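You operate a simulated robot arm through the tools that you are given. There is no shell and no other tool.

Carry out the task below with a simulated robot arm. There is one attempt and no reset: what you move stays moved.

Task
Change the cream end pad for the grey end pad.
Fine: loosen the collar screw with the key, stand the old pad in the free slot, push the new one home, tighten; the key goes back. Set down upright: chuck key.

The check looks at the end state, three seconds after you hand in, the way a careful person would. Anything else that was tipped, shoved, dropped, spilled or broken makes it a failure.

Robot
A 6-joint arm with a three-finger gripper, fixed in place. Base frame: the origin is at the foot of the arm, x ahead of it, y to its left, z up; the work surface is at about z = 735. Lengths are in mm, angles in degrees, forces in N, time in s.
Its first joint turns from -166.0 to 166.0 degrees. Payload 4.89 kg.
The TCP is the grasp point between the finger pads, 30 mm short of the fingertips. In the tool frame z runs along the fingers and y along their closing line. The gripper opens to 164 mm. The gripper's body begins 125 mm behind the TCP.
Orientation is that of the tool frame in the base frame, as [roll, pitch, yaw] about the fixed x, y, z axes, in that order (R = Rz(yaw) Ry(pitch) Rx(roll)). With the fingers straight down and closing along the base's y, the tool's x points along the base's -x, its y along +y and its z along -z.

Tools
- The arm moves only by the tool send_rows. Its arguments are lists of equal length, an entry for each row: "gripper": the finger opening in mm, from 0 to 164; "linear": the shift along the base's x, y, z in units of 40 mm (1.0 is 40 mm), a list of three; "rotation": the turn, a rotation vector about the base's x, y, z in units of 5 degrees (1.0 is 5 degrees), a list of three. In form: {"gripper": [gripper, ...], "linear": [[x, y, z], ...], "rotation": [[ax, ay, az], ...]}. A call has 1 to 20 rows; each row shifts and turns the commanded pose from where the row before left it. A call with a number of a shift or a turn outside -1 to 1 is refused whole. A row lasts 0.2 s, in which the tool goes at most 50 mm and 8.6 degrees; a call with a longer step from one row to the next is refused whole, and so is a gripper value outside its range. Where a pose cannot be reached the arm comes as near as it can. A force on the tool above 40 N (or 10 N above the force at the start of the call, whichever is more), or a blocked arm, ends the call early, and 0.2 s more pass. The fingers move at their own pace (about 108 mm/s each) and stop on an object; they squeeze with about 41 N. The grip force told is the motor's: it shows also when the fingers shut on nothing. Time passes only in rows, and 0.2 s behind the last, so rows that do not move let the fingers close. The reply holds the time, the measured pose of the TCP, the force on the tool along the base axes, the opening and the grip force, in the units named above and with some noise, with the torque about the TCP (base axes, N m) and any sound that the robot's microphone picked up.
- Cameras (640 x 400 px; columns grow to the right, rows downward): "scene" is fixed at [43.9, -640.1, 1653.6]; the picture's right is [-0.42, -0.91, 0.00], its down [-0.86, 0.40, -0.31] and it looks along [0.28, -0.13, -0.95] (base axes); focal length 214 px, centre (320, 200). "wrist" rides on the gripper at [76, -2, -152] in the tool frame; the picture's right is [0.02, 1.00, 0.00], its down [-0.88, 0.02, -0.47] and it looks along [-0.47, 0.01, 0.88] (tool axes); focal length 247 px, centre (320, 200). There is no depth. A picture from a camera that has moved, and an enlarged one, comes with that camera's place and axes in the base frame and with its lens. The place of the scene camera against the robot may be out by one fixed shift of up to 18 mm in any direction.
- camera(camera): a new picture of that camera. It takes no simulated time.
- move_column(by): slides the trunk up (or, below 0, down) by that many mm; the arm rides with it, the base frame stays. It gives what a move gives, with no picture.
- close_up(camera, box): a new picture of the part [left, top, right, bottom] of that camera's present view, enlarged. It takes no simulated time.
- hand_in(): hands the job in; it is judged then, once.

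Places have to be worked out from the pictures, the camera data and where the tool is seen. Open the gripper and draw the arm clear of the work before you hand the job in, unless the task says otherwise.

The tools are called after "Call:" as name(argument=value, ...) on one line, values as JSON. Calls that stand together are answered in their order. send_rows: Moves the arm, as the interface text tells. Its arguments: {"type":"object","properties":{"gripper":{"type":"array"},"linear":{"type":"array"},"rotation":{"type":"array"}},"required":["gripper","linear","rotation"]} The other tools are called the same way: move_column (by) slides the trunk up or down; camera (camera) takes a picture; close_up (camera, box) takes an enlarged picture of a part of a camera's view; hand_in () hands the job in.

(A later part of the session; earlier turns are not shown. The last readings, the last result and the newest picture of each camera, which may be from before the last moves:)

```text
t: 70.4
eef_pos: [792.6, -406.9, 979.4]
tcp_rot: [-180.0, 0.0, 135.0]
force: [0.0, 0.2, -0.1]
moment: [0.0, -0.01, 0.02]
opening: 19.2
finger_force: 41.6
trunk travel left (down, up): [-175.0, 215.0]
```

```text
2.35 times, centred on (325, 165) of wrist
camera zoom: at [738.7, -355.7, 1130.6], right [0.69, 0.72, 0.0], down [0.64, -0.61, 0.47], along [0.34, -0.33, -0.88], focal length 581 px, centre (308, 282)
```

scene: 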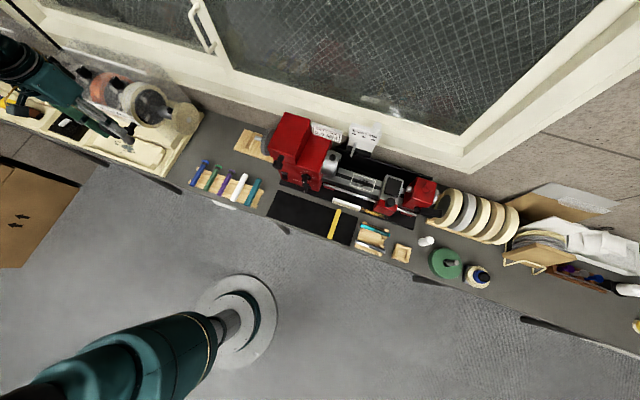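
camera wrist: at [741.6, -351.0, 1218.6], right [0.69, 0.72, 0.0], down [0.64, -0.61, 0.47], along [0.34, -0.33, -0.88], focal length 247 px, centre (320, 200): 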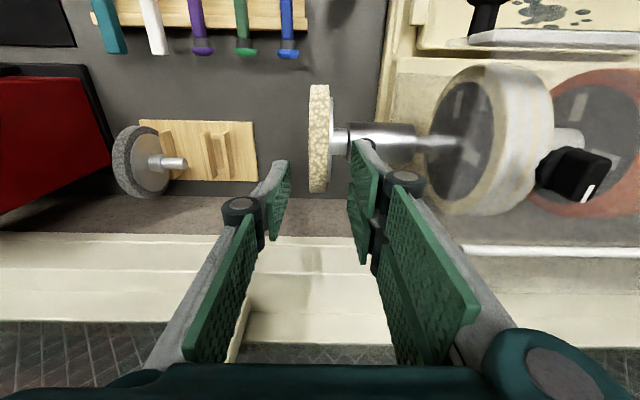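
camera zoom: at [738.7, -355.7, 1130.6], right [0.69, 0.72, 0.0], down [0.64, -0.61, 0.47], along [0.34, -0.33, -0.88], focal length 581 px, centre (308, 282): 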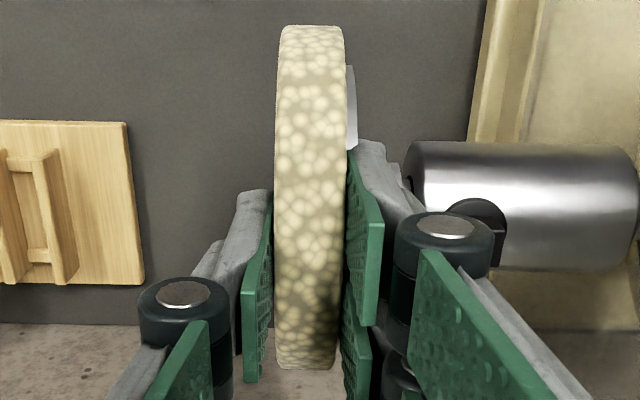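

The pad slides out with no force. I'll continue pulling straight.

Call:
send_rows(gripper=[15, 15, 15, 15, 15, 15, 15, 15], linear=[[-0.106, -0.106, 0], [-0.106, -0.106, 0], [-0.106, -0.106, 0], [-0.106, -0.106, 0], [-0.141, -0.141, 0], [-0.141, -0.141, 0], [-0.177, -0.177, 0], [0, 0, 0]], rotation=[[0, 0, 0], [0, 0, 0], [0, 0, 0], [0, 0, 0], [0, 0, 0], [0, 0, 0], [0, 0, 0], [0, 0, 0]])

Call:
camera(camera="wrist")

Call:
close_up(camera="scene", box=[150, 80, 240, 150])

```text
t: 72.2
eef_pos: [758.1, -442.2, 979.2]
tcp_rot: [-180.0, 0.1, 135.0]
force: [-0.2, 0.0, -0.2]
moment: [-0.03, 0.0, 0.02]
opening: 19.3
finger_force: 40.8
trunk travel left (down, up): [-175.0, 215.0]
```

```text
taken
camera wrist: at [704.7, -390.6, 1130.7], right [0.69, 0.72, 0.0], down [0.64, -0.61, 0.47], along [0.34, -0.33, -0.88], focal length 247 px, centre (320, 200)
```

wrist: 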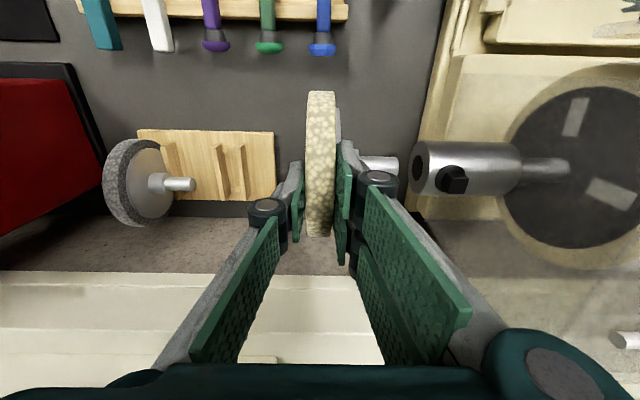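

```text
5.71 times, centred on (195, 115) of scene
camera zoom: at [43.9, -640.1, 1653.6], right [-0.42, -0.91, 0.0], down [-0.86, 0.4, -0.31], along [0.28, -0.13, -0.95], focal length 1226 px, centre (1034, 686)
```

zoom: 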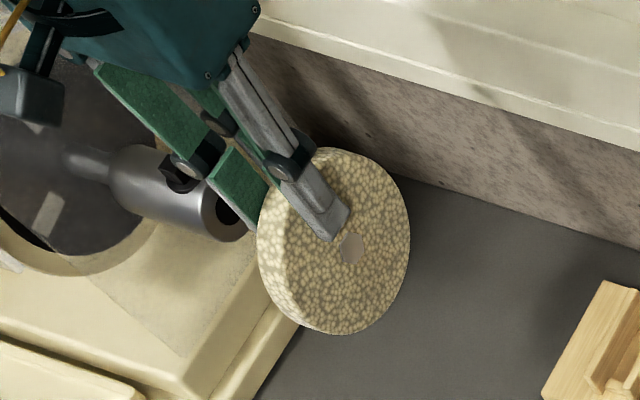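

The pad is out and the bore is visible. I'll carry it along the bench to above the free slot (E≈86, F≈917).

Call:
send_rows(gripper=[15, 15, 15, 15, 15, 15, 15, 15], linear=[[-0.1, -0.3, 0], [-0.28, -0.83, 0], [-0.28, -0.83, 0], [-0.28, -0.83, 0], [-0.2825, -0.8475, 0], [0, 0, -0.6], [0, 0, -0.5], [0, 0, 0]], rotation=[[0, 0, 0], [0, 0, 0], [0, 0, 0], [0, 0, 0], [0, 0, 0], [0, 0, 0], [0, 0, 0], [0, 0, 0]])

Call:
camera(camera="wrist")

Call:
close_up(camera="wrist", box=[270, 60, 380, 150])

Call:
close_up(camera="scene", box=[210, 100, 290, 165])

```text
t: 74.0
eef_pos: [708.8, -588.2, 934.5]
tcp_rot: [180.0, 0.0, 135.0]
force: [0.0, -1.5, 0.5]
moment: [0.04, 0.02, 0.02]
opening: 19.5
finger_force: 41.2
trunk travel left (down, up): [-175.0, 215.0]
```

```text
taken
camera wrist: at [655.1, -537.2, 1086.1], right [0.69, 0.72, 0.0], down [0.64, -0.61, 0.47], along [0.34, -0.33, -0.88], focal length 247 px, centre (320, 200)
```

wrist: 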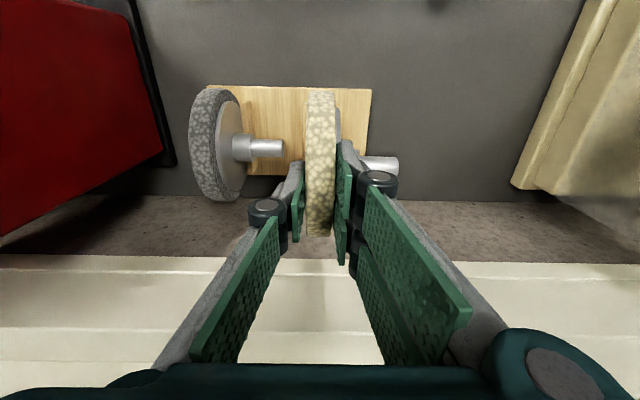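

```text
4.44 times, centred on (325, 105) of wrist
camera zoom: at [655.1, -537.2, 1086.1], right [0.69, 0.72, 0.0], down [0.64, -0.61, 0.47], along [0.34, -0.33, -0.88], focal length 1098 px, centre (298, 622)
```

zoom: 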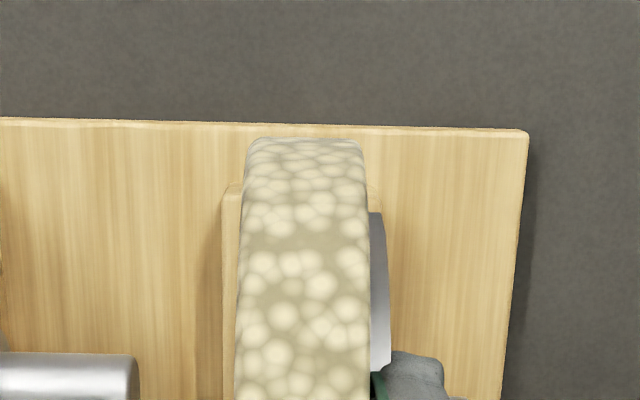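

```text
6.15 times, centred on (250, 132) of scene
camera zoom: at [43.9, -640.1, 1653.6], right [-0.42, -0.91, 0.0], down [-0.86, 0.4, -0.31], along [0.28, -0.13, -0.95], focal length 1320 px, centre (751, 615)
```

zoom: 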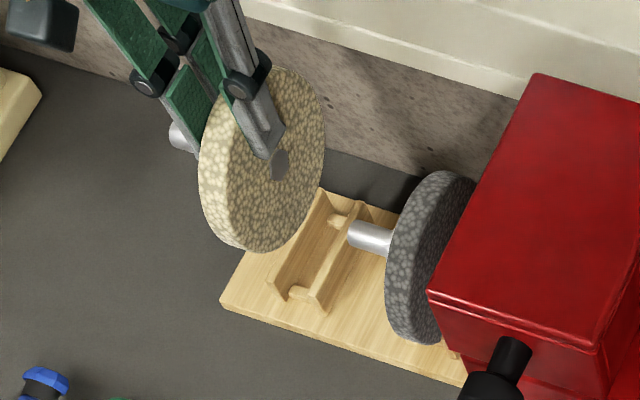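

The felt is centred over the free slot to within about 0.3 mm along the bench. I'll check depth (F) and height against the grey pad standing next to it with close-ups.

Call:
close_up(camera="wrist", box=[180, 75, 300, 210])

Call:
close_up(camera="wrist", box=[270, 75, 390, 245])

Call:
close_up(camera="scene", box=[235, 120, 275, 155])

```text
2.96 times, centred on (240, 142) of wrist
camera zoom: at [655.1, -537.2, 1086.1], right [0.69, 0.72, 0.0], down [0.64, -0.61, 0.47], along [0.34, -0.33, -0.88], focal length 732 px, centre (557, 370)
```

zoom: 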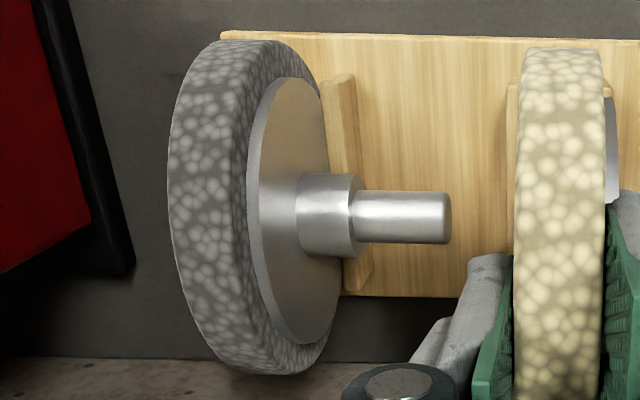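

```text
2.35 times, centred on (330, 160) of wrist
camera zoom: at [655.1, -537.2, 1086.1], right [0.69, 0.72, 0.0], down [0.64, -0.61, 0.47], along [0.34, -0.33, -0.88], focal length 581 px, centre (296, 294)
```

zoom: 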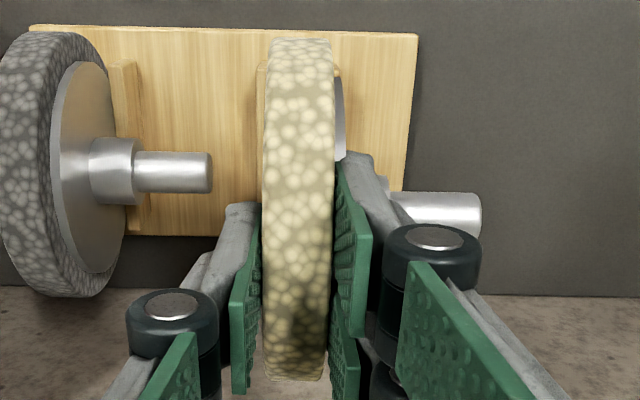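

```text
11.43 times, centred on (255, 138) of scene
camera zoom: at [43.9, -640.1, 1653.6], right [-0.42, -0.91, 0.0], down [-0.86, 0.4, -0.31], along [0.28, -0.13, -0.95], focal length 2451 px, centre (1063, 914)
```

zoom: 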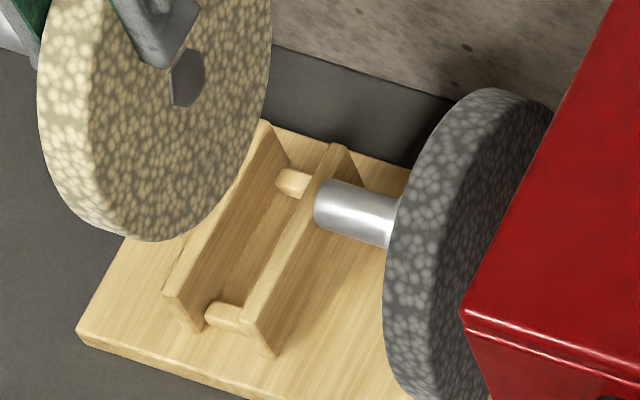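

The cream pad lines up with the free slot. I'll lower to just above the rails and check again.

Call:
send_rows(gripper=[15, 15, 15], linear=[[0, 0, -0.4], [0, 0, -0.4], [0, 0, 0]], rotation=[[0, 0, 0], [0, 0, 0], [0, 0, 0]])

Call:
close_up(camera="wrist", box=[270, 60, 380, 150])

Call:
close_up(camera="scene", box=[225, 115, 275, 155])

```text
t: 74.8
eef_pos: [706.7, -588.8, 903.7]
tcp_rot: [180.0, 0.0, 134.9]
force: [0.2, 0.2, 1.0]
moment: [-0.01, -0.03, 0.01]
opening: 19.6
finger_force: 41.2
trunk travel left (down, up): [-175.0, 215.0]
```

```text
4.44 times, centred on (325, 105) of wrist
camera zoom: at [654.2, -536.4, 1054.5], right [0.69, 0.72, 0.0], down [0.64, -0.61, 0.47], along [0.34, -0.33, -0.88], focal length 1098 px, centre (298, 622)
```

zoom: 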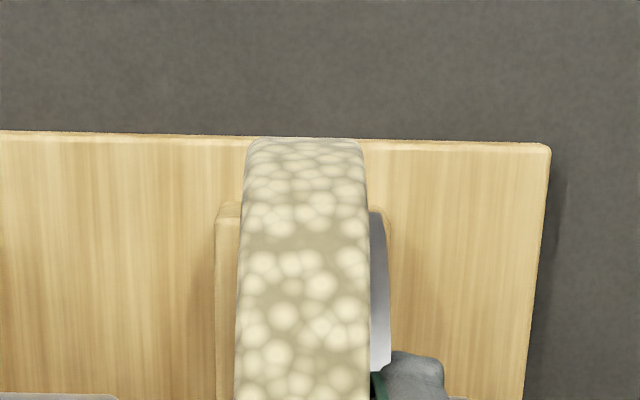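

```text
10.00 times, centred on (250, 135) of scene
camera zoom: at [43.9, -640.1, 1653.6], right [-0.42, -0.91, 0.0], down [-0.86, 0.4, -0.31], along [0.28, -0.13, -0.95], focal length 2145 px, centre (1020, 850)
```

zoom: 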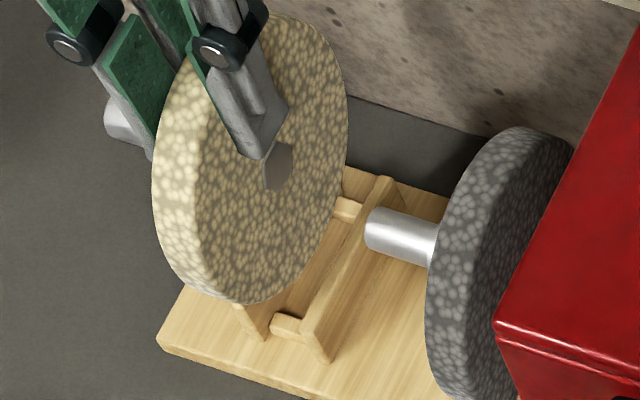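

Nearly centred. I'll adjust by about -0.5 mm in E and +1.5 mm in F, and lower into the slot in small steps.

Call:
send_rows(gripper=[15, 15, 15, 15, 15, 15, 15, 15], linear=[[0.018, -0.035, 0], [0, 0, -0.1], [0, 0, -0.1], [0, 0, -0.1], [0, 0, -0.1], [0, 0, -0.1], [0, 0, -0.1], [0, 0, 0]], rotation=[[0, 0, 0], [0, 0, 0], [0, 0, 0], [0, 0, 0], [0, 0, 0], [0, 0, 0], [0, 0, 0], [0, 0, 0]])

Call:
close_up(camera="wrist", box=[250, 60, 390, 160])

Call:
close_up(camera="scene", box=[225, 115, 275, 155])

```text
t: 76.6
eef_pos: [708.6, -588.5, 878.3]
tcp_rot: [-180.0, 0.0, 135.0]
force: [-0.2, -0.4, -0.2]
moment: [-0.01, -0.03, 0.02]
opening: 19.4
finger_force: 40.9
trunk travel left (down, up): [-175.0, 215.0]
```

```text
4.00 times, centred on (320, 110) of wrist
camera zoom: at [654.9, -536.9, 1030.0], right [0.69, 0.72, 0.0], down [0.64, -0.61, 0.47], along [0.34, -0.33, -0.88], focal length 988 px, centre (320, 560)
```

zoom: 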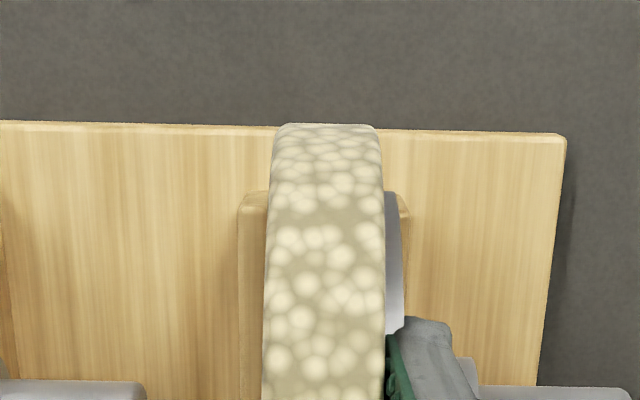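

```text
10.00 times, centred on (250, 135) of scene
camera zoom: at [43.9, -640.1, 1653.6], right [-0.42, -0.91, 0.0], down [-0.86, 0.4, -0.31], along [0.28, -0.13, -0.95], focal length 2145 px, centre (1020, 850)
```

zoom: 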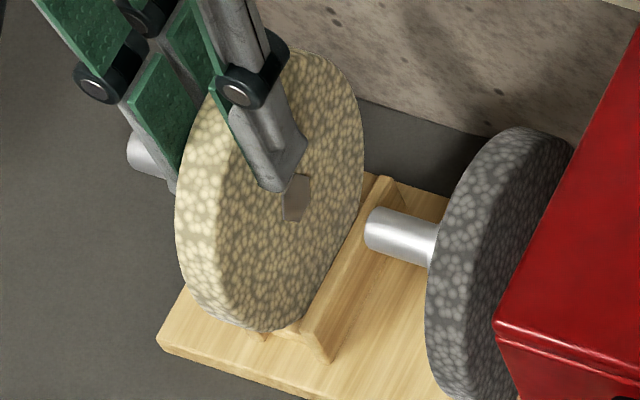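

It has entered the slot without touching. I'll lower on until it rests on the cradle bars.

Call:
send_rows(gripper=[15, 15, 15, 15, 15], linear=[[0, 0, -0.05], [0, 0, -0.05], [0, 0, -0.05], [0, 0, -0.03], [0, 0, 0]], rotation=[[0, 0, 0], [0, 0, 0], [0, 0, 0], [0, 0, 0], [0, 0, 0]])

```text
t: 77.8
eef_pos: [709.6, -591.2, 872.5]
tcp_rot: [-180.0, 0.1, 135.0]
force: [-0.5, 0.5, -0.4]
moment: [0.02, 0.0, -0.03]
opening: 19.3
finger_force: 41.3
trunk travel left (down, up): [-175.0, 215.0]
```

Call:
send_rows(gripper=[15, 15, 15, 15, 15], linear=[[0, 0, -0.04], [0, 0, -0.03], [0, 0, -0.03], [0, 0, -0.03], [0, 0, 0]], rotation=[[0, 0, 0], [0, 0, 0], [0, 0, 0], [0, 0, 0], [0, 0, 0]])

```text
t: 79.0
eef_pos: [709.4, -588.8, 867.5]
tcp_rot: [179.9, 0.0, 135.0]
force: [3.6, -5.8, 10.5]
moment: [-0.41, -0.29, 0.0]
opening: 19.5
finger_force: 41.1
trunk travel left (down, up): [-175.0, 215.0]
```

It touched (10 N, pushed toward +F, so the front bar touched first). I'll shift +1 mm in F, settle, and look.

Call:
send_rows(gripper=[15, 15, 15, 15], linear=[[0.018, -0.018, 0], [0, 0, -0.01], [0, 0, 0], [0, 0, 0]], rotation=[[0, 0, 0], [0, 0, 0], [0, 0, 0], [0, 0, 0]])

Call:
camera(camera="wrist")

Call:
close_up(camera="scene", box=[225, 115, 275, 155])

```text
t: 80.0
eef_pos: [709.1, -589.2, 867.5]
tcp_rot: [180.0, 0.0, 135.1]
force: [3.9, -1.3, 19.9]
moment: [0.17, -0.1, -0.01]
opening: 19.3
finger_force: 41.1
trunk travel left (down, up): [-175.0, 215.0]
```

```text
taken
camera wrist: at [655.3, -537.7, 1018.4], right [0.69, 0.72, 0.0], down [0.64, -0.61, 0.47], along [0.34, -0.33, -0.88], focal length 247 px, centre (320, 200)
```

wrist: 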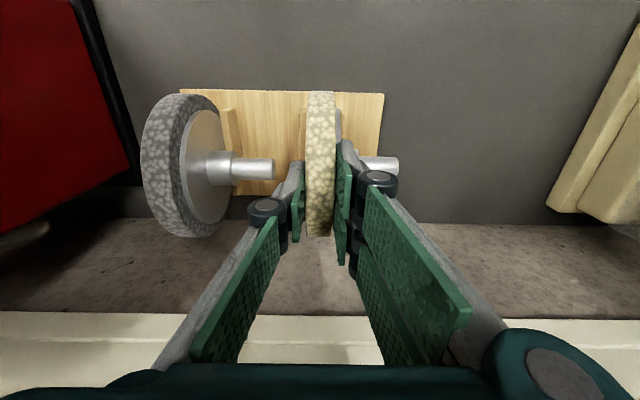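

```text
10.00 times, centred on (250, 135) of scene
camera zoom: at [43.9, -640.1, 1653.6], right [-0.42, -0.91, 0.0], down [-0.86, 0.4, -0.31], along [0.28, -0.13, -0.95], focal length 2145 px, centre (1020, 850)
```

zoom: 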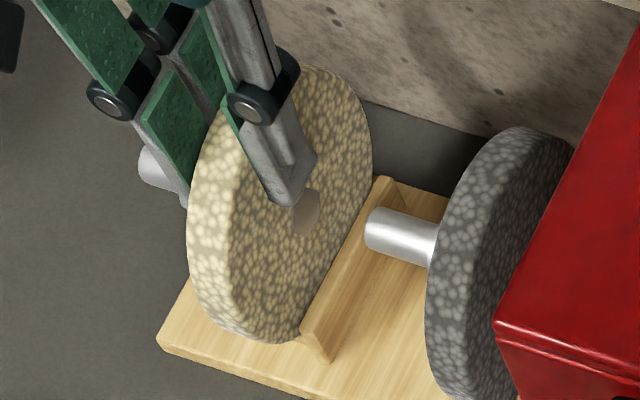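

Seated on both bars (20 N straight up). I'll ease off the load, open slowly and rise.

Call:
send_rows(gripper=[15, 20, 24, 28, 34, 38, 38, 38], linear=[[0, 0, 0.02], [0, 0, 0], [0, 0, 0], [0, 0, 0], [0, 0, 0], [0, 0, 0], [0, 0, 0], [0, 0, 0]], rotation=[[0, 0, 0], [0, 0, 0], [0, 0, 0], [0, 0, 0], [0, 0, 0], [0, 0, 0], [0, 0, 0], [0, 0, 0]])

Call:
camera(camera="wrist")

Call:
close_up(camera="scene", box=[225, 115, 275, 155])

```text
t: 81.8
eef_pos: [709.5, -590.2, 868.3]
tcp_rot: [180.0, 0.0, 135.0]
force: [-0.5, 0.4, -0.1]
moment: [-0.01, 0.03, 0.01]
opening: 38.1
finger_force: 0.1
trunk travel left (down, up): [-175.0, 215.0]
```

```text
taken
camera wrist: at [655.8, -538.2, 1018.7], right [0.69, 0.72, 0.0], down [0.64, -0.61, 0.47], along [0.34, -0.33, -0.88], focal length 247 px, centre (320, 200)
```

wrist: 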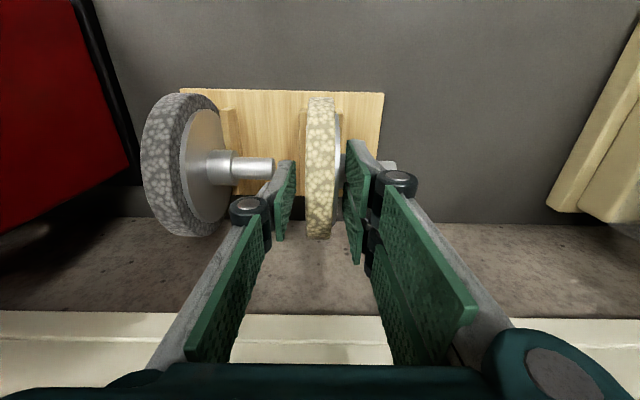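

```text
10.00 times, centred on (250, 135) of scene
camera zoom: at [43.9, -640.1, 1653.6], right [-0.42, -0.91, 0.0], down [-0.86, 0.4, -0.31], along [0.28, -0.13, -0.95], focal length 2145 px, centre (1020, 850)
```

zoom: 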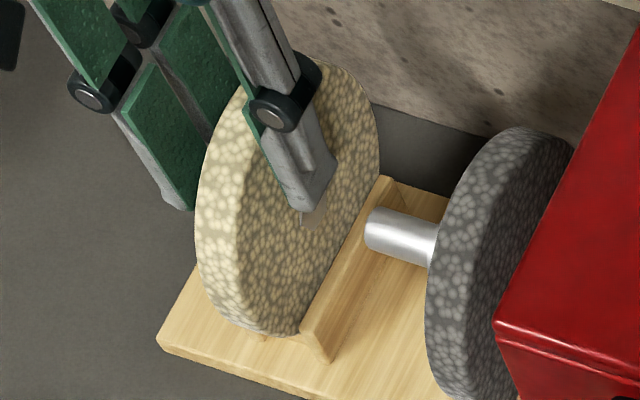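

The cream pad stands in the slot. I'll rise straight up and move over to view the grey pad.

Call:
send_rows(gripper=[38, 38, 38, 38, 38, 40, 46, 46, 46], linear=[[0, 0, 0.3], [0, 0, 0.6], [0, 0, 0.8], [0, 0, 0.8], [0, 0, 0.6], [-0.6, -0.6, 0], [-0.6, -0.6, 0], [-0.6, -0.6, 0], [0, 0, 0]], rotation=[[0, 0, 0], [0, 0, 0], [0, 0, 0], [0, 0, 0], [0, 0, 0], [0, 0, 0], [0, 0, 0], [0, 0, 0], [0, 0, 0]])

Call:
camera(camera="wrist")

Call:
close_up(camera="wrist", box=[260, 80, 400, 190])

Call:
close_up(camera="scene", box=[225, 110, 295, 165])

```text
t: 83.8
eef_pos: [637.6, -664.5, 992.3]
tcp_rot: [-180.0, 0.0, 135.0]
force: [0.9, -1.5, -0.7]
moment: [0.08, 0.01, -0.01]
opening: 45.9
finger_force: 0.1
trunk travel left (down, up): [-175.0, 215.0]
```

```text
taken
camera wrist: at [583.4, -612.0, 1143.1], right [0.69, 0.72, 0.0], down [0.64, -0.61, 0.47], along [0.34, -0.33, -0.88], focal length 247 px, centre (320, 200)
```

wrist: 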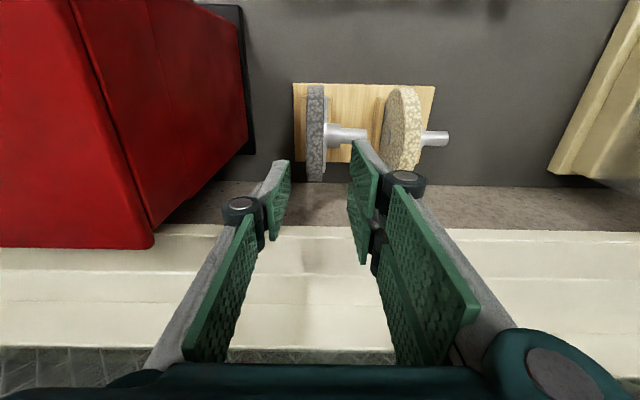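

```text
3.64 times, centred on (330, 135) of wrist
camera zoom: at [583.4, -612.0, 1143.1], right [0.69, 0.72, 0.0], down [0.64, -0.61, 0.47], along [0.34, -0.33, -0.88], focal length 898 px, centre (284, 436)
```

zoom: 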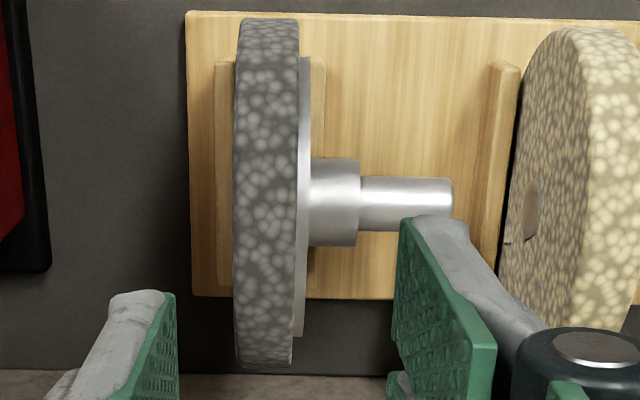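

```text
7.27 times, centred on (260, 138) of scene
camera zoom: at [43.9, -640.1, 1653.6], right [-0.42, -0.91, 0.0], down [-0.86, 0.4, -0.31], along [0.28, -0.13, -0.95], focal length 1560 px, centre (756, 654)
```

zoom: 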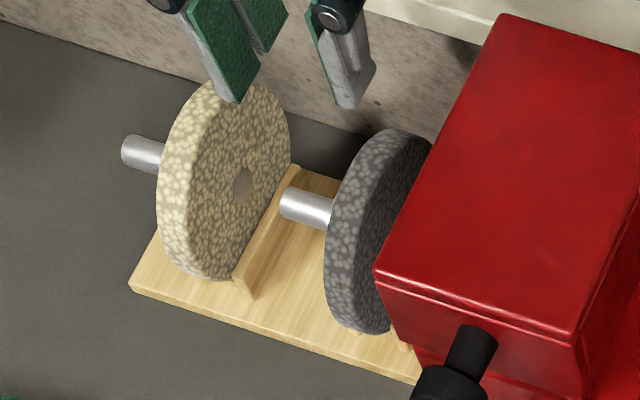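

Grey pad measured: it's 4.1 mm toward -E of the gripper centre and about 2 mm deeper relative to the grip I used for the cream. I'll correct and descend with 38 mm opening.

Call:
send_rows(gripper=[40, 38, 38, 38, 38, 38, 38], linear=[[-0.037, -0.108, 0], [0, 0, -0.4], [0, 0, -0.4], [0, 0, -0.4], [0, 0, -0.4], [0, 0, -0.4], [0, 0, 0]], rotation=[[0, 0, 0], [0, 0, 0], [0, 0, 0], [0, 0, 0], [0, 0, 0], [0, 0, 0], [0, 0, 0]])

Call:
close_up(camera="wrist", box=[250, 80, 400, 250])

```text
t: 85.4
eef_pos: [636.0, -667.4, 911.6]
tcp_rot: [-180.0, -0.1, 135.0]
force: [-0.3, -0.3, -0.2]
moment: [0.02, -0.03, 0.02]
opening: 38.2
finger_force: 0.0
trunk travel left (down, up): [-175.0, 215.0]
```

```text
2.35 times, centred on (325, 165) of wrist
camera zoom: at [582.0, -615.0, 1062.5], right [0.69, 0.72, 0.0], down [0.64, -0.61, 0.47], along [0.34, -0.33, -0.88], focal length 581 px, centre (308, 282)
```

zoom: 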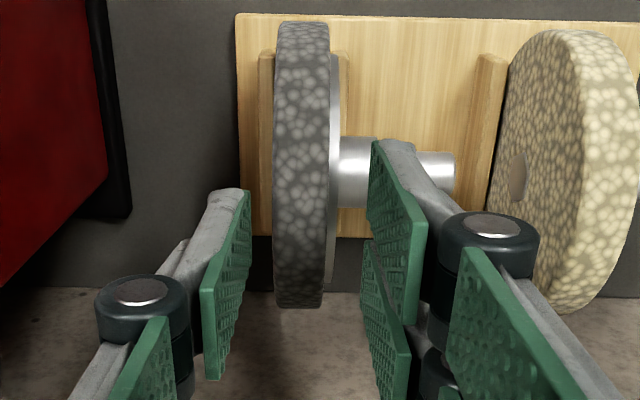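

Call:
send_rows(gripper=[38, 38, 38, 38, 38], linear=[[0, 0, -0.3], [0, 0, -0.3], [0, 0, -0.3], [0, 0, -0.2], [0, 0, 0]], rotation=[[0, 0, 0], [0, 0, 0], [0, 0, 0], [0, 0, 0], [0, 0, 0]])

Call:
close_up(camera="wrist", box=[250, 80, 400, 250])

Call:
close_up(camera="scene", box=[225, 110, 295, 165])

```text
t: 86.6
eef_pos: [636.6, -666.2, 866.6]
tcp_rot: [-179.9, 0.0, 135.0]
force: [-0.1, 0.2, -0.2]
moment: [0.03, 0.02, -0.01]
opening: 38.1
finger_force: 0.1
trunk travel left (down, up): [-175.0, 215.0]
```

```text
2.35 times, centred on (325, 165) of wrist
camera zoom: at [582.1, -614.2, 1017.8], right [0.69, 0.72, 0.0], down [0.64, -0.61, 0.47], along [0.34, -0.33, -0.88], focal length 581 px, centre (308, 282)
```

zoom: 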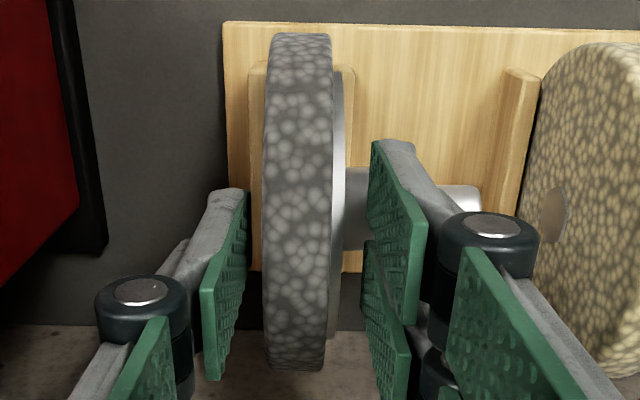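

```text
7.27 times, centred on (260, 138) of scene
camera zoom: at [43.9, -640.1, 1653.6], right [-0.42, -0.91, 0.0], down [-0.86, 0.4, -0.31], along [0.28, -0.13, -0.95], focal length 1560 px, centre (756, 654)
```

zoom: 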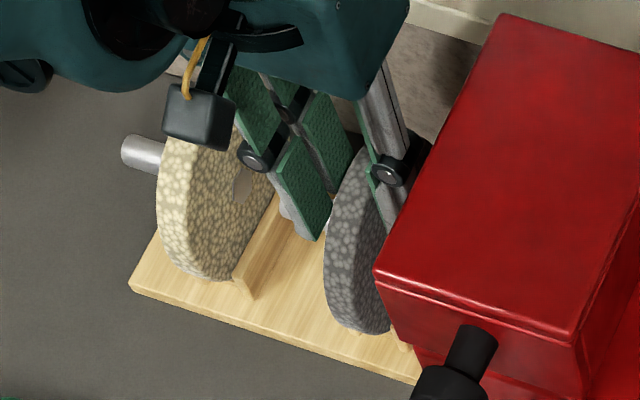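

Nearly there; shift 2 mm toward -E so the fingers close evenly, then close.

Call:
send_rows(gripper=[38, 38, 30, 24, 15, 15, 15, 15], linear=[[-0.035, -0.035, 0], [0, 0, 0], [0, 0, 0], [0, 0, 0], [0, 0, 0], [0, 0, 0], [0, 0, 0], [0, 0, 0]], rotation=[[0, 0, 0], [0, 0, 0], [0, 0, 0], [0, 0, 0], [0, 0, 0], [0, 0, 0], [0, 0, 0], [0, 0, 0]])

Call:
close_up(camera="wrist", box=[250, 80, 400, 250])

```text
t: 88.4
eef_pos: [634.2, -667.4, 866.5]
tcp_rot: [-180.0, 0.1, 134.9]
force: [-0.6, -0.2, 0.4]
moment: [-0.02, 0.04, -0.01]
opening: 19.5
finger_force: 41.0
trunk travel left (down, up): [-175.0, 215.0]
```

```text
2.35 times, centred on (325, 165) of wrist
camera zoom: at [580.3, -615.8, 1018.1], right [0.69, 0.72, 0.0], down [0.64, -0.61, 0.47], along [0.34, -0.33, -0.88], focal length 581 px, centre (308, 282)
```

zoom: 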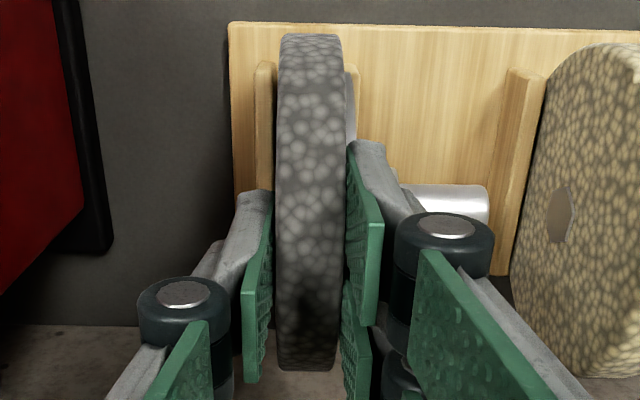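

The grey pad is gripped the same way. I'll lift it straight out, high enough to clear the cream pad.

Call:
send_rows(gripper=[15, 15, 15, 15, 15, 15], linear=[[0, 0, 0.15], [0, 0, 0.4], [0, 0, 0.9], [0, 0, 0.9], [0, 0, 0.9], [0, 0, 0.6]], rotation=[[0, 0, 0], [0, 0, 0], [0, 0, 0], [0, 0, 0], [0, 0, 0], [0, 0, 0]])

Call:
camera(camera="wrist")

Call:
close_up(camera="scene", box=[215, 90, 295, 165])

```text
t: 89.8
eef_pos: [635.6, -667.6, 1022.0]
tcp_rot: [179.9, 0.0, 135.0]
force: [-0.1, 0.1, -1.3]
moment: [0.03, 0.03, 0.02]
opening: 19.3
finger_force: 41.1
trunk travel left (down, up): [-175.0, 215.0]
```

```text
taken
camera wrist: at [580.9, -615.1, 1172.4], right [0.69, 0.72, 0.0], down [0.64, -0.61, 0.47], along [0.34, -0.33, -0.88], focal length 247 px, centre (320, 200)
```

wrist: 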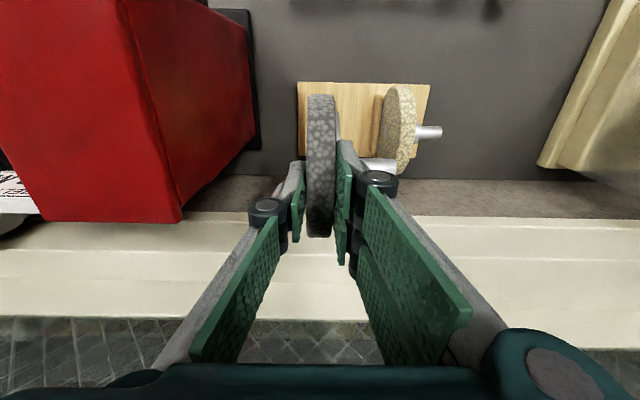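

```text
5.33 times, centred on (255, 128) of scene
camera zoom: at [43.9, -640.1, 1653.6], right [-0.42, -0.91, 0.0], down [-0.86, 0.4, -0.31], along [0.28, -0.13, -0.95], focal length 1144 px, centre (667, 587)
```

zoom: 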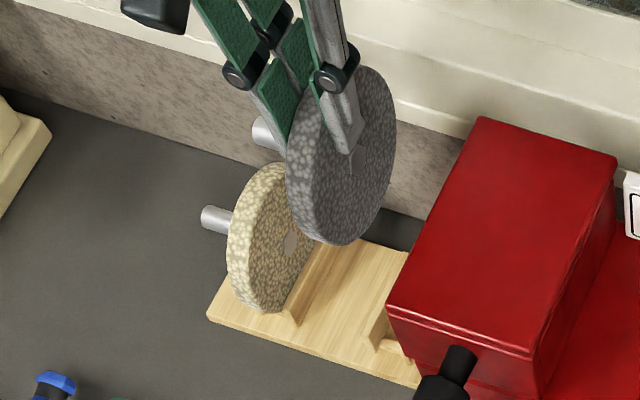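

Carrying the grey pad to a pre-insertion spot in front of the collar.

Call:
send_rows(gripper=[15, 15, 15, 15, 15, 15, 15, 15, 15], linear=[[0.2, 0.4, 0], [0.4, 0.76, 0], [0.4, 0.76, 0], [0.4, 0.76, 0], [0.4, 0.76, 0], [0.4, 0.76, 0], [0.4, 0.76, 0], [0.39, 0.7, 0], [0, 0, -0.8]], rotation=[[0, 0, 0], [0, 0, 0], [0, 0, 0], [0, 0, 0], [0, 0, 0], [0, 0, 0], [0, 0, 0], [0, 0, 0], [0, 0, 0]])

Call:
camera(camera="wrist")

Call:
close_up(camera="wrist", box=[290, 80, 460, 240])

Call:
close_up(camera="scene", box=[150, 80, 230, 140])

```text
t: 91.8
eef_pos: [755.7, -441.0, 990.6]
tcp_rot: [-180.0, -0.1, 135.0]
force: [-1.1, 1.3, -0.8]
moment: [-0.16, -0.17, -0.02]
opening: 19.5
finger_force: 41.1
trunk travel left (down, up): [-175.0, 215.0]
```

```text
taken
camera wrist: at [701.4, -387.7, 1141.7], right [0.69, 0.72, 0.0], down [0.64, -0.61, 0.47], along [0.34, -0.33, -0.88], focal length 247 px, centre (320, 200)
```

wrist: 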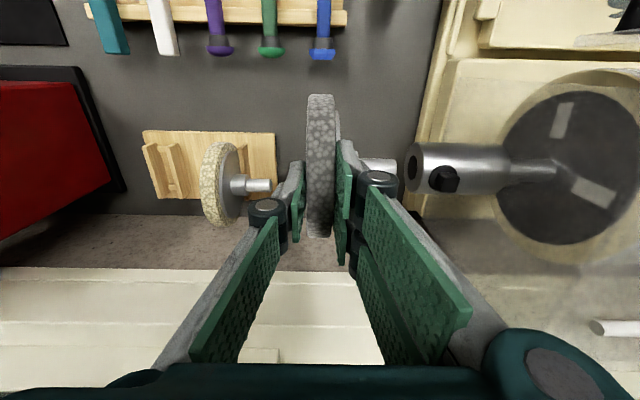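

```text
2.50 times, centred on (375, 160) of wrist
camera zoom: at [701.4, -387.7, 1141.7], right [0.69, 0.72, 0.0], down [0.64, -0.61, 0.47], along [0.34, -0.33, -0.88], focal length 617 px, centre (182, 300)
```

zoom: 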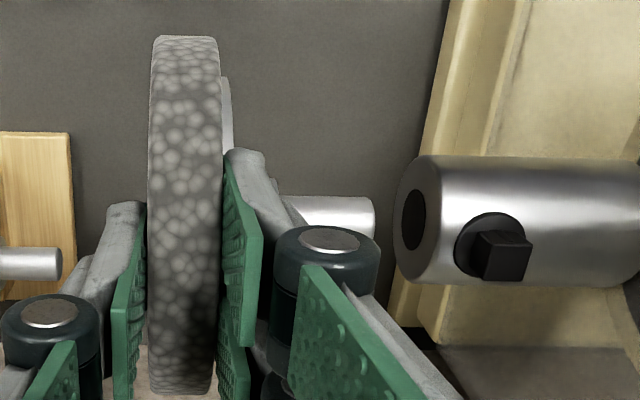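

```text
6.67 times, centred on (190, 110) of scene
camera zoom: at [43.9, -640.1, 1653.6], right [-0.42, -0.91, 0.0], down [-0.86, 0.4, -0.31], along [0.28, -0.13, -0.95], focal length 1430 px, centre (1187, 800)
```

zoom: 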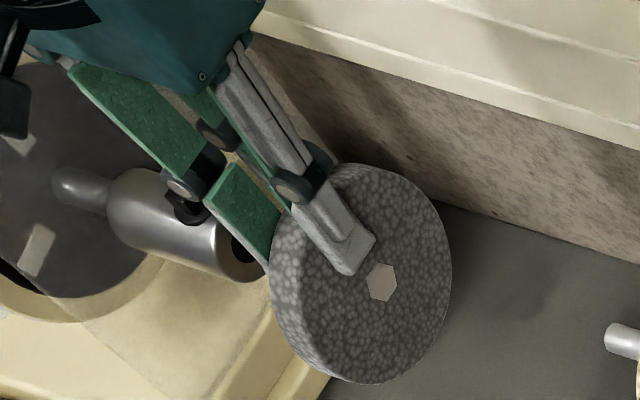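

Call:
close_up(camera="wrist", box=[360, 130, 450, 200])

Call:
close_up(camera="wrist", box=[270, 80, 390, 245])

Call:
close_up(camera="scene", box=[160, 95, 210, 135])

```text
5.71 times, centred on (405, 165) of wrist
camera zoom: at [701.4, -387.7, 1141.7], right [0.69, 0.72, 0.0], down [0.64, -0.61, 0.47], along [0.34, -0.33, -0.88], focal length 1411 px, centre (-166, 400)
```

zoom: 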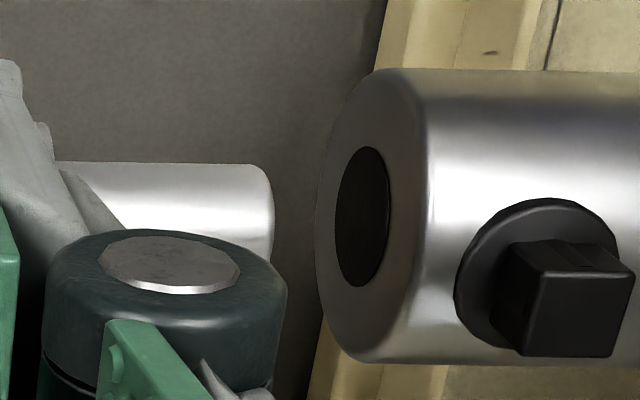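

```text
2.42 times, centred on (330, 162) of wrist
camera zoom: at [701.4, -387.7, 1141.7], right [0.69, 0.72, 0.0], down [0.64, -0.61, 0.47], along [0.34, -0.33, -0.88], focal length 599 px, centre (296, 291)
```

zoom: 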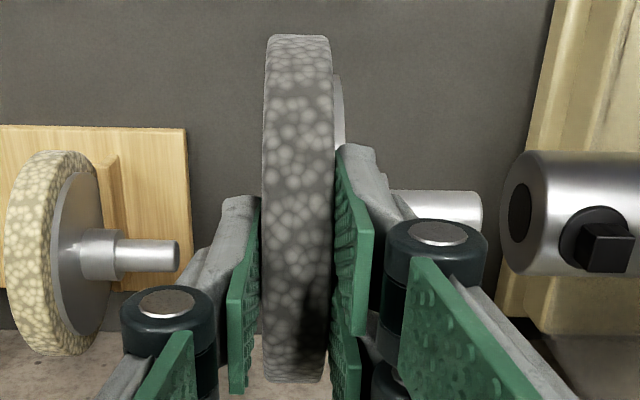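

```text
10.00 times, centred on (185, 115) of scene
camera zoom: at [43.9, -640.1, 1653.6], right [-0.42, -0.91, 0.0], down [-0.86, 0.4, -0.31], along [0.28, -0.13, -0.95], focal length 2145 px, centre (1670, 1050)
```

zoom: 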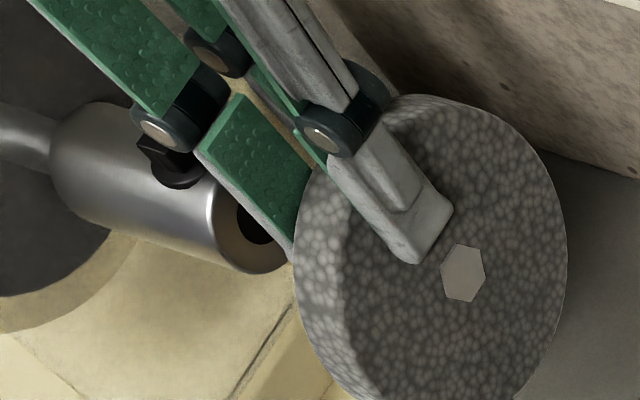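

The wrist ray angles of the pad axis and bore match, but the scene comparison shows the grey pad sits about 7.5–8 mm too high along that ray. I'll correct with z −8 and F +3, then re-measure.

Call:
send_rows(gripper=[15, 15, 15], linear=[[0.053, -0.053, -0.1], [0, 0, -0.1], [0, 0, 0]], rotation=[[0, 0, 0], [0, 0, 0], [0, 0, 0]])

Call:
close_up(camera="wrist", box=[360, 130, 450, 200])

Call:
close_up(camera="wrist", box=[270, 80, 390, 245])

Call:
close_up(camera="scene", box=[160, 95, 210, 135])

```text
t: 92.6
eef_pos: [757.4, -442.5, 981.7]
tcp_rot: [-180.0, 0.0, 135.0]
force: [0.4, -0.1, -0.3]
moment: [-0.01, 0.02, 0.03]
opening: 19.5
finger_force: 40.7
trunk travel left (down, up): [-175.0, 215.0]
```

```text
5.71 times, centred on (405, 165) of wrist
camera zoom: at [703.4, -390.9, 1132.8], right [0.69, 0.72, 0.0], down [0.64, -0.61, 0.47], along [0.34, -0.33, -0.88], focal length 1411 px, centre (-166, 400)
```

zoom: 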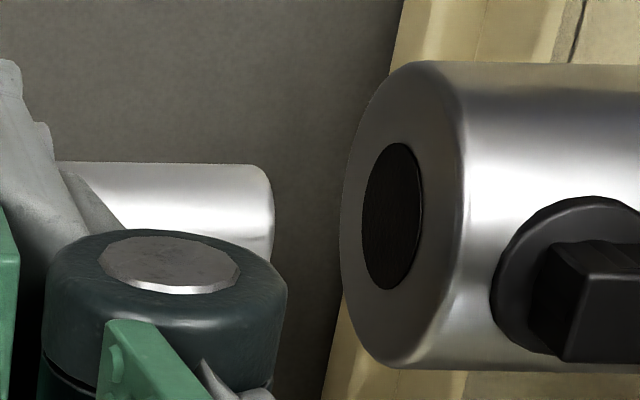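

```text
2.42 times, centred on (330, 162) of wrist
camera zoom: at [703.4, -390.9, 1132.8], right [0.69, 0.72, 0.0], down [0.64, -0.61, 0.47], along [0.34, -0.33, -0.88], focal length 599 px, centre (296, 291)
```

zoom: 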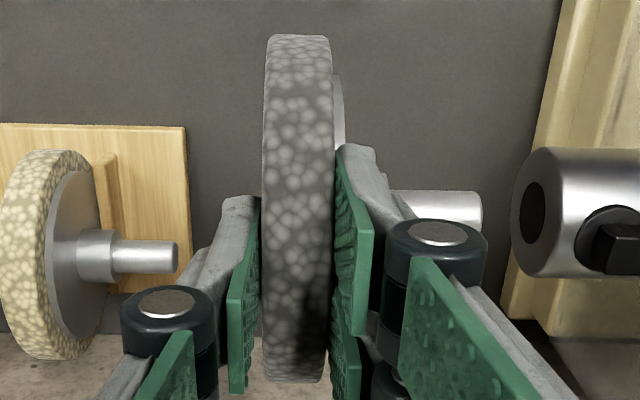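

```text
10.00 times, centred on (185, 115) of scene
camera zoom: at [43.9, -640.1, 1653.6], right [-0.42, -0.91, 0.0], down [-0.86, 0.4, -0.31], along [0.28, -0.13, -0.95], focal length 2145 px, centre (1670, 1050)
```

zoom: 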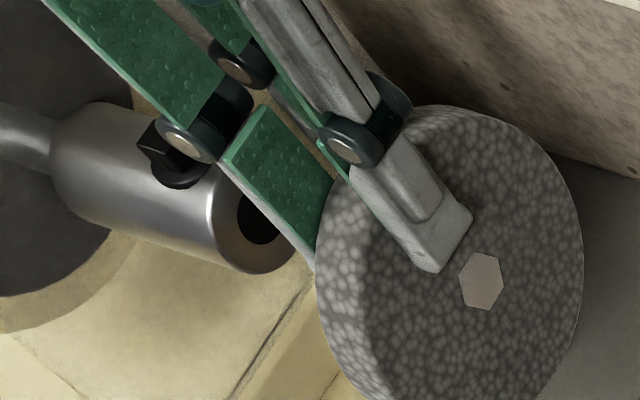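

Taking the camera's roll into account, the pad is about 2.4 mm too deep (F) and 0.9 mm low. I'll correct, then close most of the 18.7 mm gap to the collar.

Call:
send_rows(gripper=[15, 15, 15, 15], linear=[[-0.0425, 0.0425, 0.022], [0.12, 0.12, 0], [0.12, 0.12, 0], [0, 0, 0]], rotation=[[0, 0, 0], [0, 0, 0], [0, 0, 0], [0, 0, 0]])

Call:
close_up(camera="wrist", box=[360, 130, 450, 200])

Call:
close_up(camera="scene", box=[160, 95, 210, 135])

```text
t: 93.6
eef_pos: [765.0, -432.7, 981.7]
tcp_rot: [-180.0, -0.1, 135.0]
force: [-0.3, 0.3, -0.8]
moment: [0.0, 0.01, 0.02]
opening: 19.4
finger_force: 41.0
trunk travel left (down, up): [-175.0, 215.0]
```

```text
5.71 times, centred on (405, 165) of wrist
camera zoom: at [711.6, -379.7, 1132.7], right [0.69, 0.72, 0.0], down [0.64, -0.61, 0.47], along [0.34, -0.33, -0.88], focal length 1411 px, centre (-166, 400)
```

zoom: 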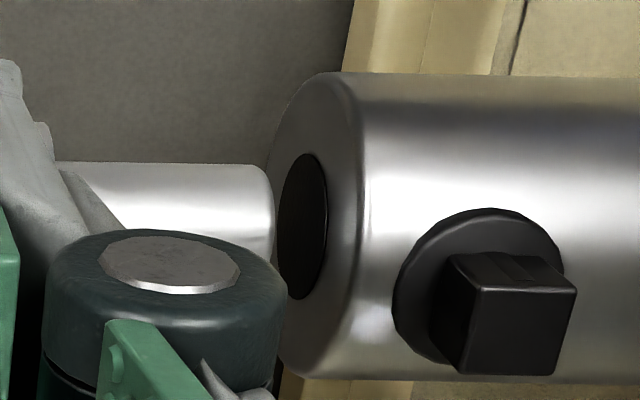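

```text
10.00 times, centred on (185, 115) of scene
camera zoom: at [43.9, -640.1, 1653.6], right [-0.42, -0.91, 0.0], down [-0.86, 0.4, -0.31], along [0.28, -0.13, -0.95], focal length 2145 px, centre (1670, 1050)
```

zoom: 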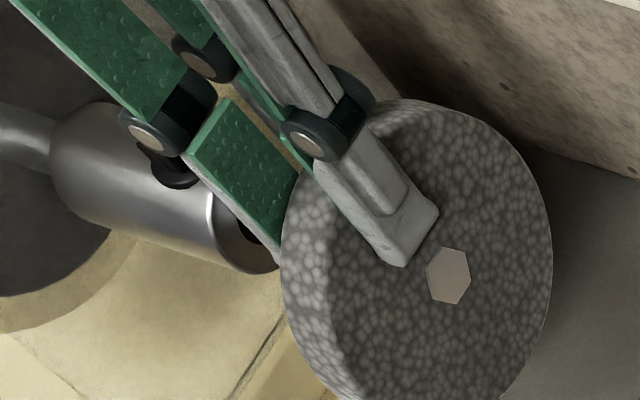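

The spigot and bore now agree in both views (within ~0.3 mm). I'll start inserting in small steps along the axis.

Call:
send_rows(gripper=[15, 15, 15, 15, 15, 15], linear=[[0.05, 0.05, 0], [0.05, 0.05, 0], [0.05, 0.05, 0], [0.05, 0.05, 0], [0.05, 0.05, 0], [0, 0, 0]], rotation=[[0, 0, 0], [0, 0, 0], [0, 0, 0], [0, 0, 0], [0, 0, 0], [0, 0, 0]])

Call:
close_up(camera="wrist", box=[340, 120, 430, 200])

```text
t: 95.0
eef_pos: [774.9, -421.5, 981.4]
tcp_rot: [-179.9, 0.0, 135.1]
force: [-0.7, 0.5, -1.4]
moment: [0.05, 0.02, -0.01]
opening: 19.2
finger_force: 41.2
trunk travel left (down, up): [-175.0, 215.0]
```

```text
5.00 times, centred on (385, 160) of wrist
camera zoom: at [721.0, -369.4, 1133.3], right [0.69, 0.72, 0.0], down [0.64, -0.61, 0.47], along [0.34, -0.33, -0.88], focal length 1235 px, centre (-5, 400)
```

zoom: 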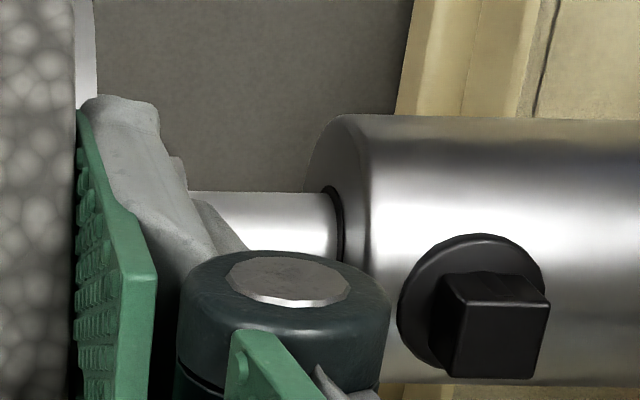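

Entering cleanly with no force. I'll continue toward home.

Call:
send_rows(gripper=[15, 15, 15, 15, 15, 15, 15, 15, 15], linear=[[0.05, 0.05, 0], [0.05, 0.05, 0], [0.05, 0.05, 0], [0.05, 0.05, 0], [0.05, 0.05, 0], [0.05, 0.05, 0], [0.05, 0.05, 0], [0.05, 0.05, 0], [0, 0, 0]], rotation=[[0, 0, 0], [0, 0, 0], [0, 0, 0], [0, 0, 0], [0, 0, 0], [0, 0, 0], [0, 0, 0], [0, 0, 0], [0, 0, 0]])

Call:
close_up(camera="wrist", box=[320, 110, 410, 200])

Call:
close_up(camera="scene", box=[150, 90, 210, 135])

```text
t: 97.0
eef_pos: [790.6, -406.8, 982.7]
tcp_rot: [-179.9, 0.1, 135.0]
force: [-0.3, -0.1, -1.4]
moment: [0.02, 0.03, -0.01]
opening: 19.3
finger_force: 40.9
trunk travel left (down, up): [-175.0, 215.0]
```

```text
4.44 times, centred on (365, 155) of wrist
camera zoom: at [736.7, -354.1, 1133.4], right [0.69, 0.72, 0.0], down [0.64, -0.61, 0.47], along [0.34, -0.33, -0.88], focal length 1098 px, centre (120, 400)
```

zoom: 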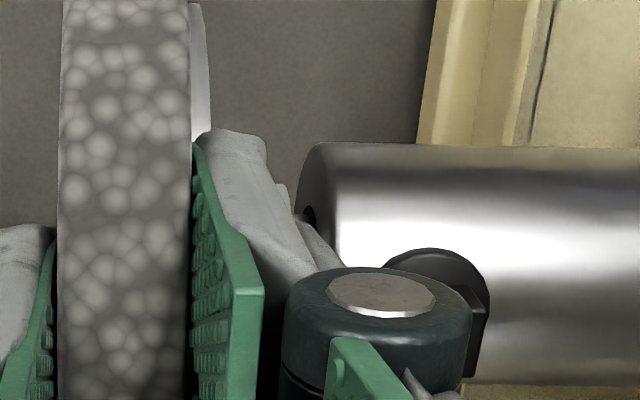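

```text
8.89 times, centred on (180, 112) of scene
camera zoom: at [43.9, -640.1, 1653.6], right [-0.42, -0.91, 0.0], down [-0.86, 0.4, -0.31], along [0.28, -0.13, -0.95], focal length 1906 px, centre (1564, 978)
```

zoom: 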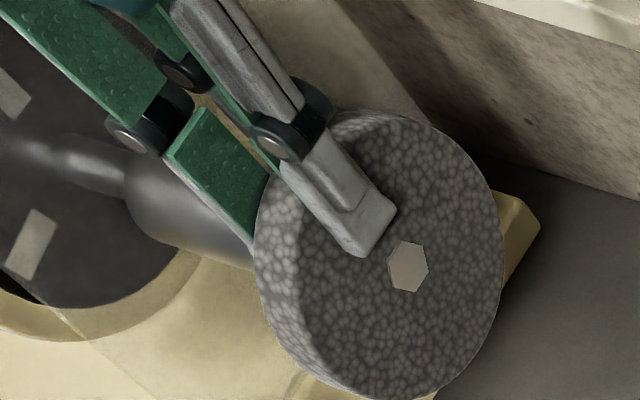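

About 8 mm to go. I'll use smaller steps until the hub meets the collar.

Call:
send_rows(gripper=[15, 15, 15, 15, 15, 15], linear=[[0.03, 0.03, 0], [0.03, 0.03, 0], [0.025, 0.025, 0], [0.025, 0.025, 0], [0.02, 0.02, 0], [0, 0, 0]], rotation=[[0, 0, 0], [0, 0, 0], [0, 0, 0], [0, 0, 0], [0, 0, 0], [0, 0, 0]])

```text
t: 98.4
eef_pos: [793.4, -402.1, 981.0]
tcp_rot: [180.0, 0.0, 135.0]
force: [-13.7, -11.2, 2.8]
moment: [-0.45, 0.5, -0.06]
opening: 19.5
finger_force: 40.8
trunk travel left (down, up): [-175.0, 215.0]
```

Call:
close_up(camera="wrist", box=[310, 100, 400, 190])

Call:
close_up(camera="scene", box=[150, 90, 210, 135])

```text
4.44 times, centred on (355, 145) of wrist
camera zoom: at [740.5, -349.9, 1133.6], right [0.69, 0.72, 0.0], down [0.64, -0.61, 0.47], along [0.34, -0.33, -0.88], focal length 1098 px, centre (164, 444)
```

zoom: 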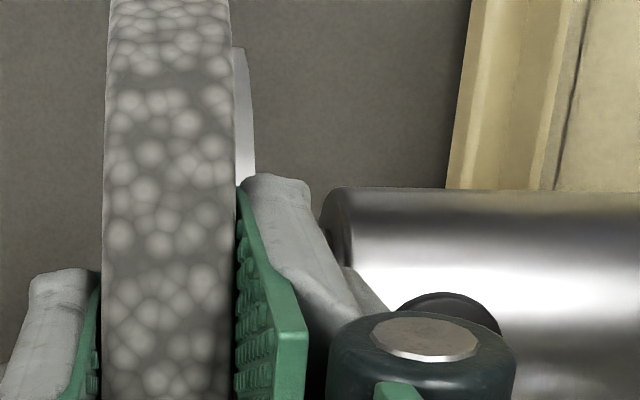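

```text
8.89 times, centred on (180, 112) of scene
camera zoom: at [43.9, -640.1, 1653.6], right [-0.42, -0.91, 0.0], down [-0.86, 0.4, -0.31], along [0.28, -0.13, -0.95], focal length 1906 px, centre (1564, 978)
```

zoom: 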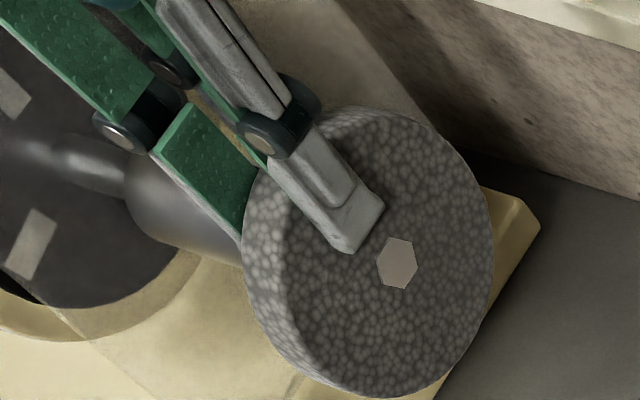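

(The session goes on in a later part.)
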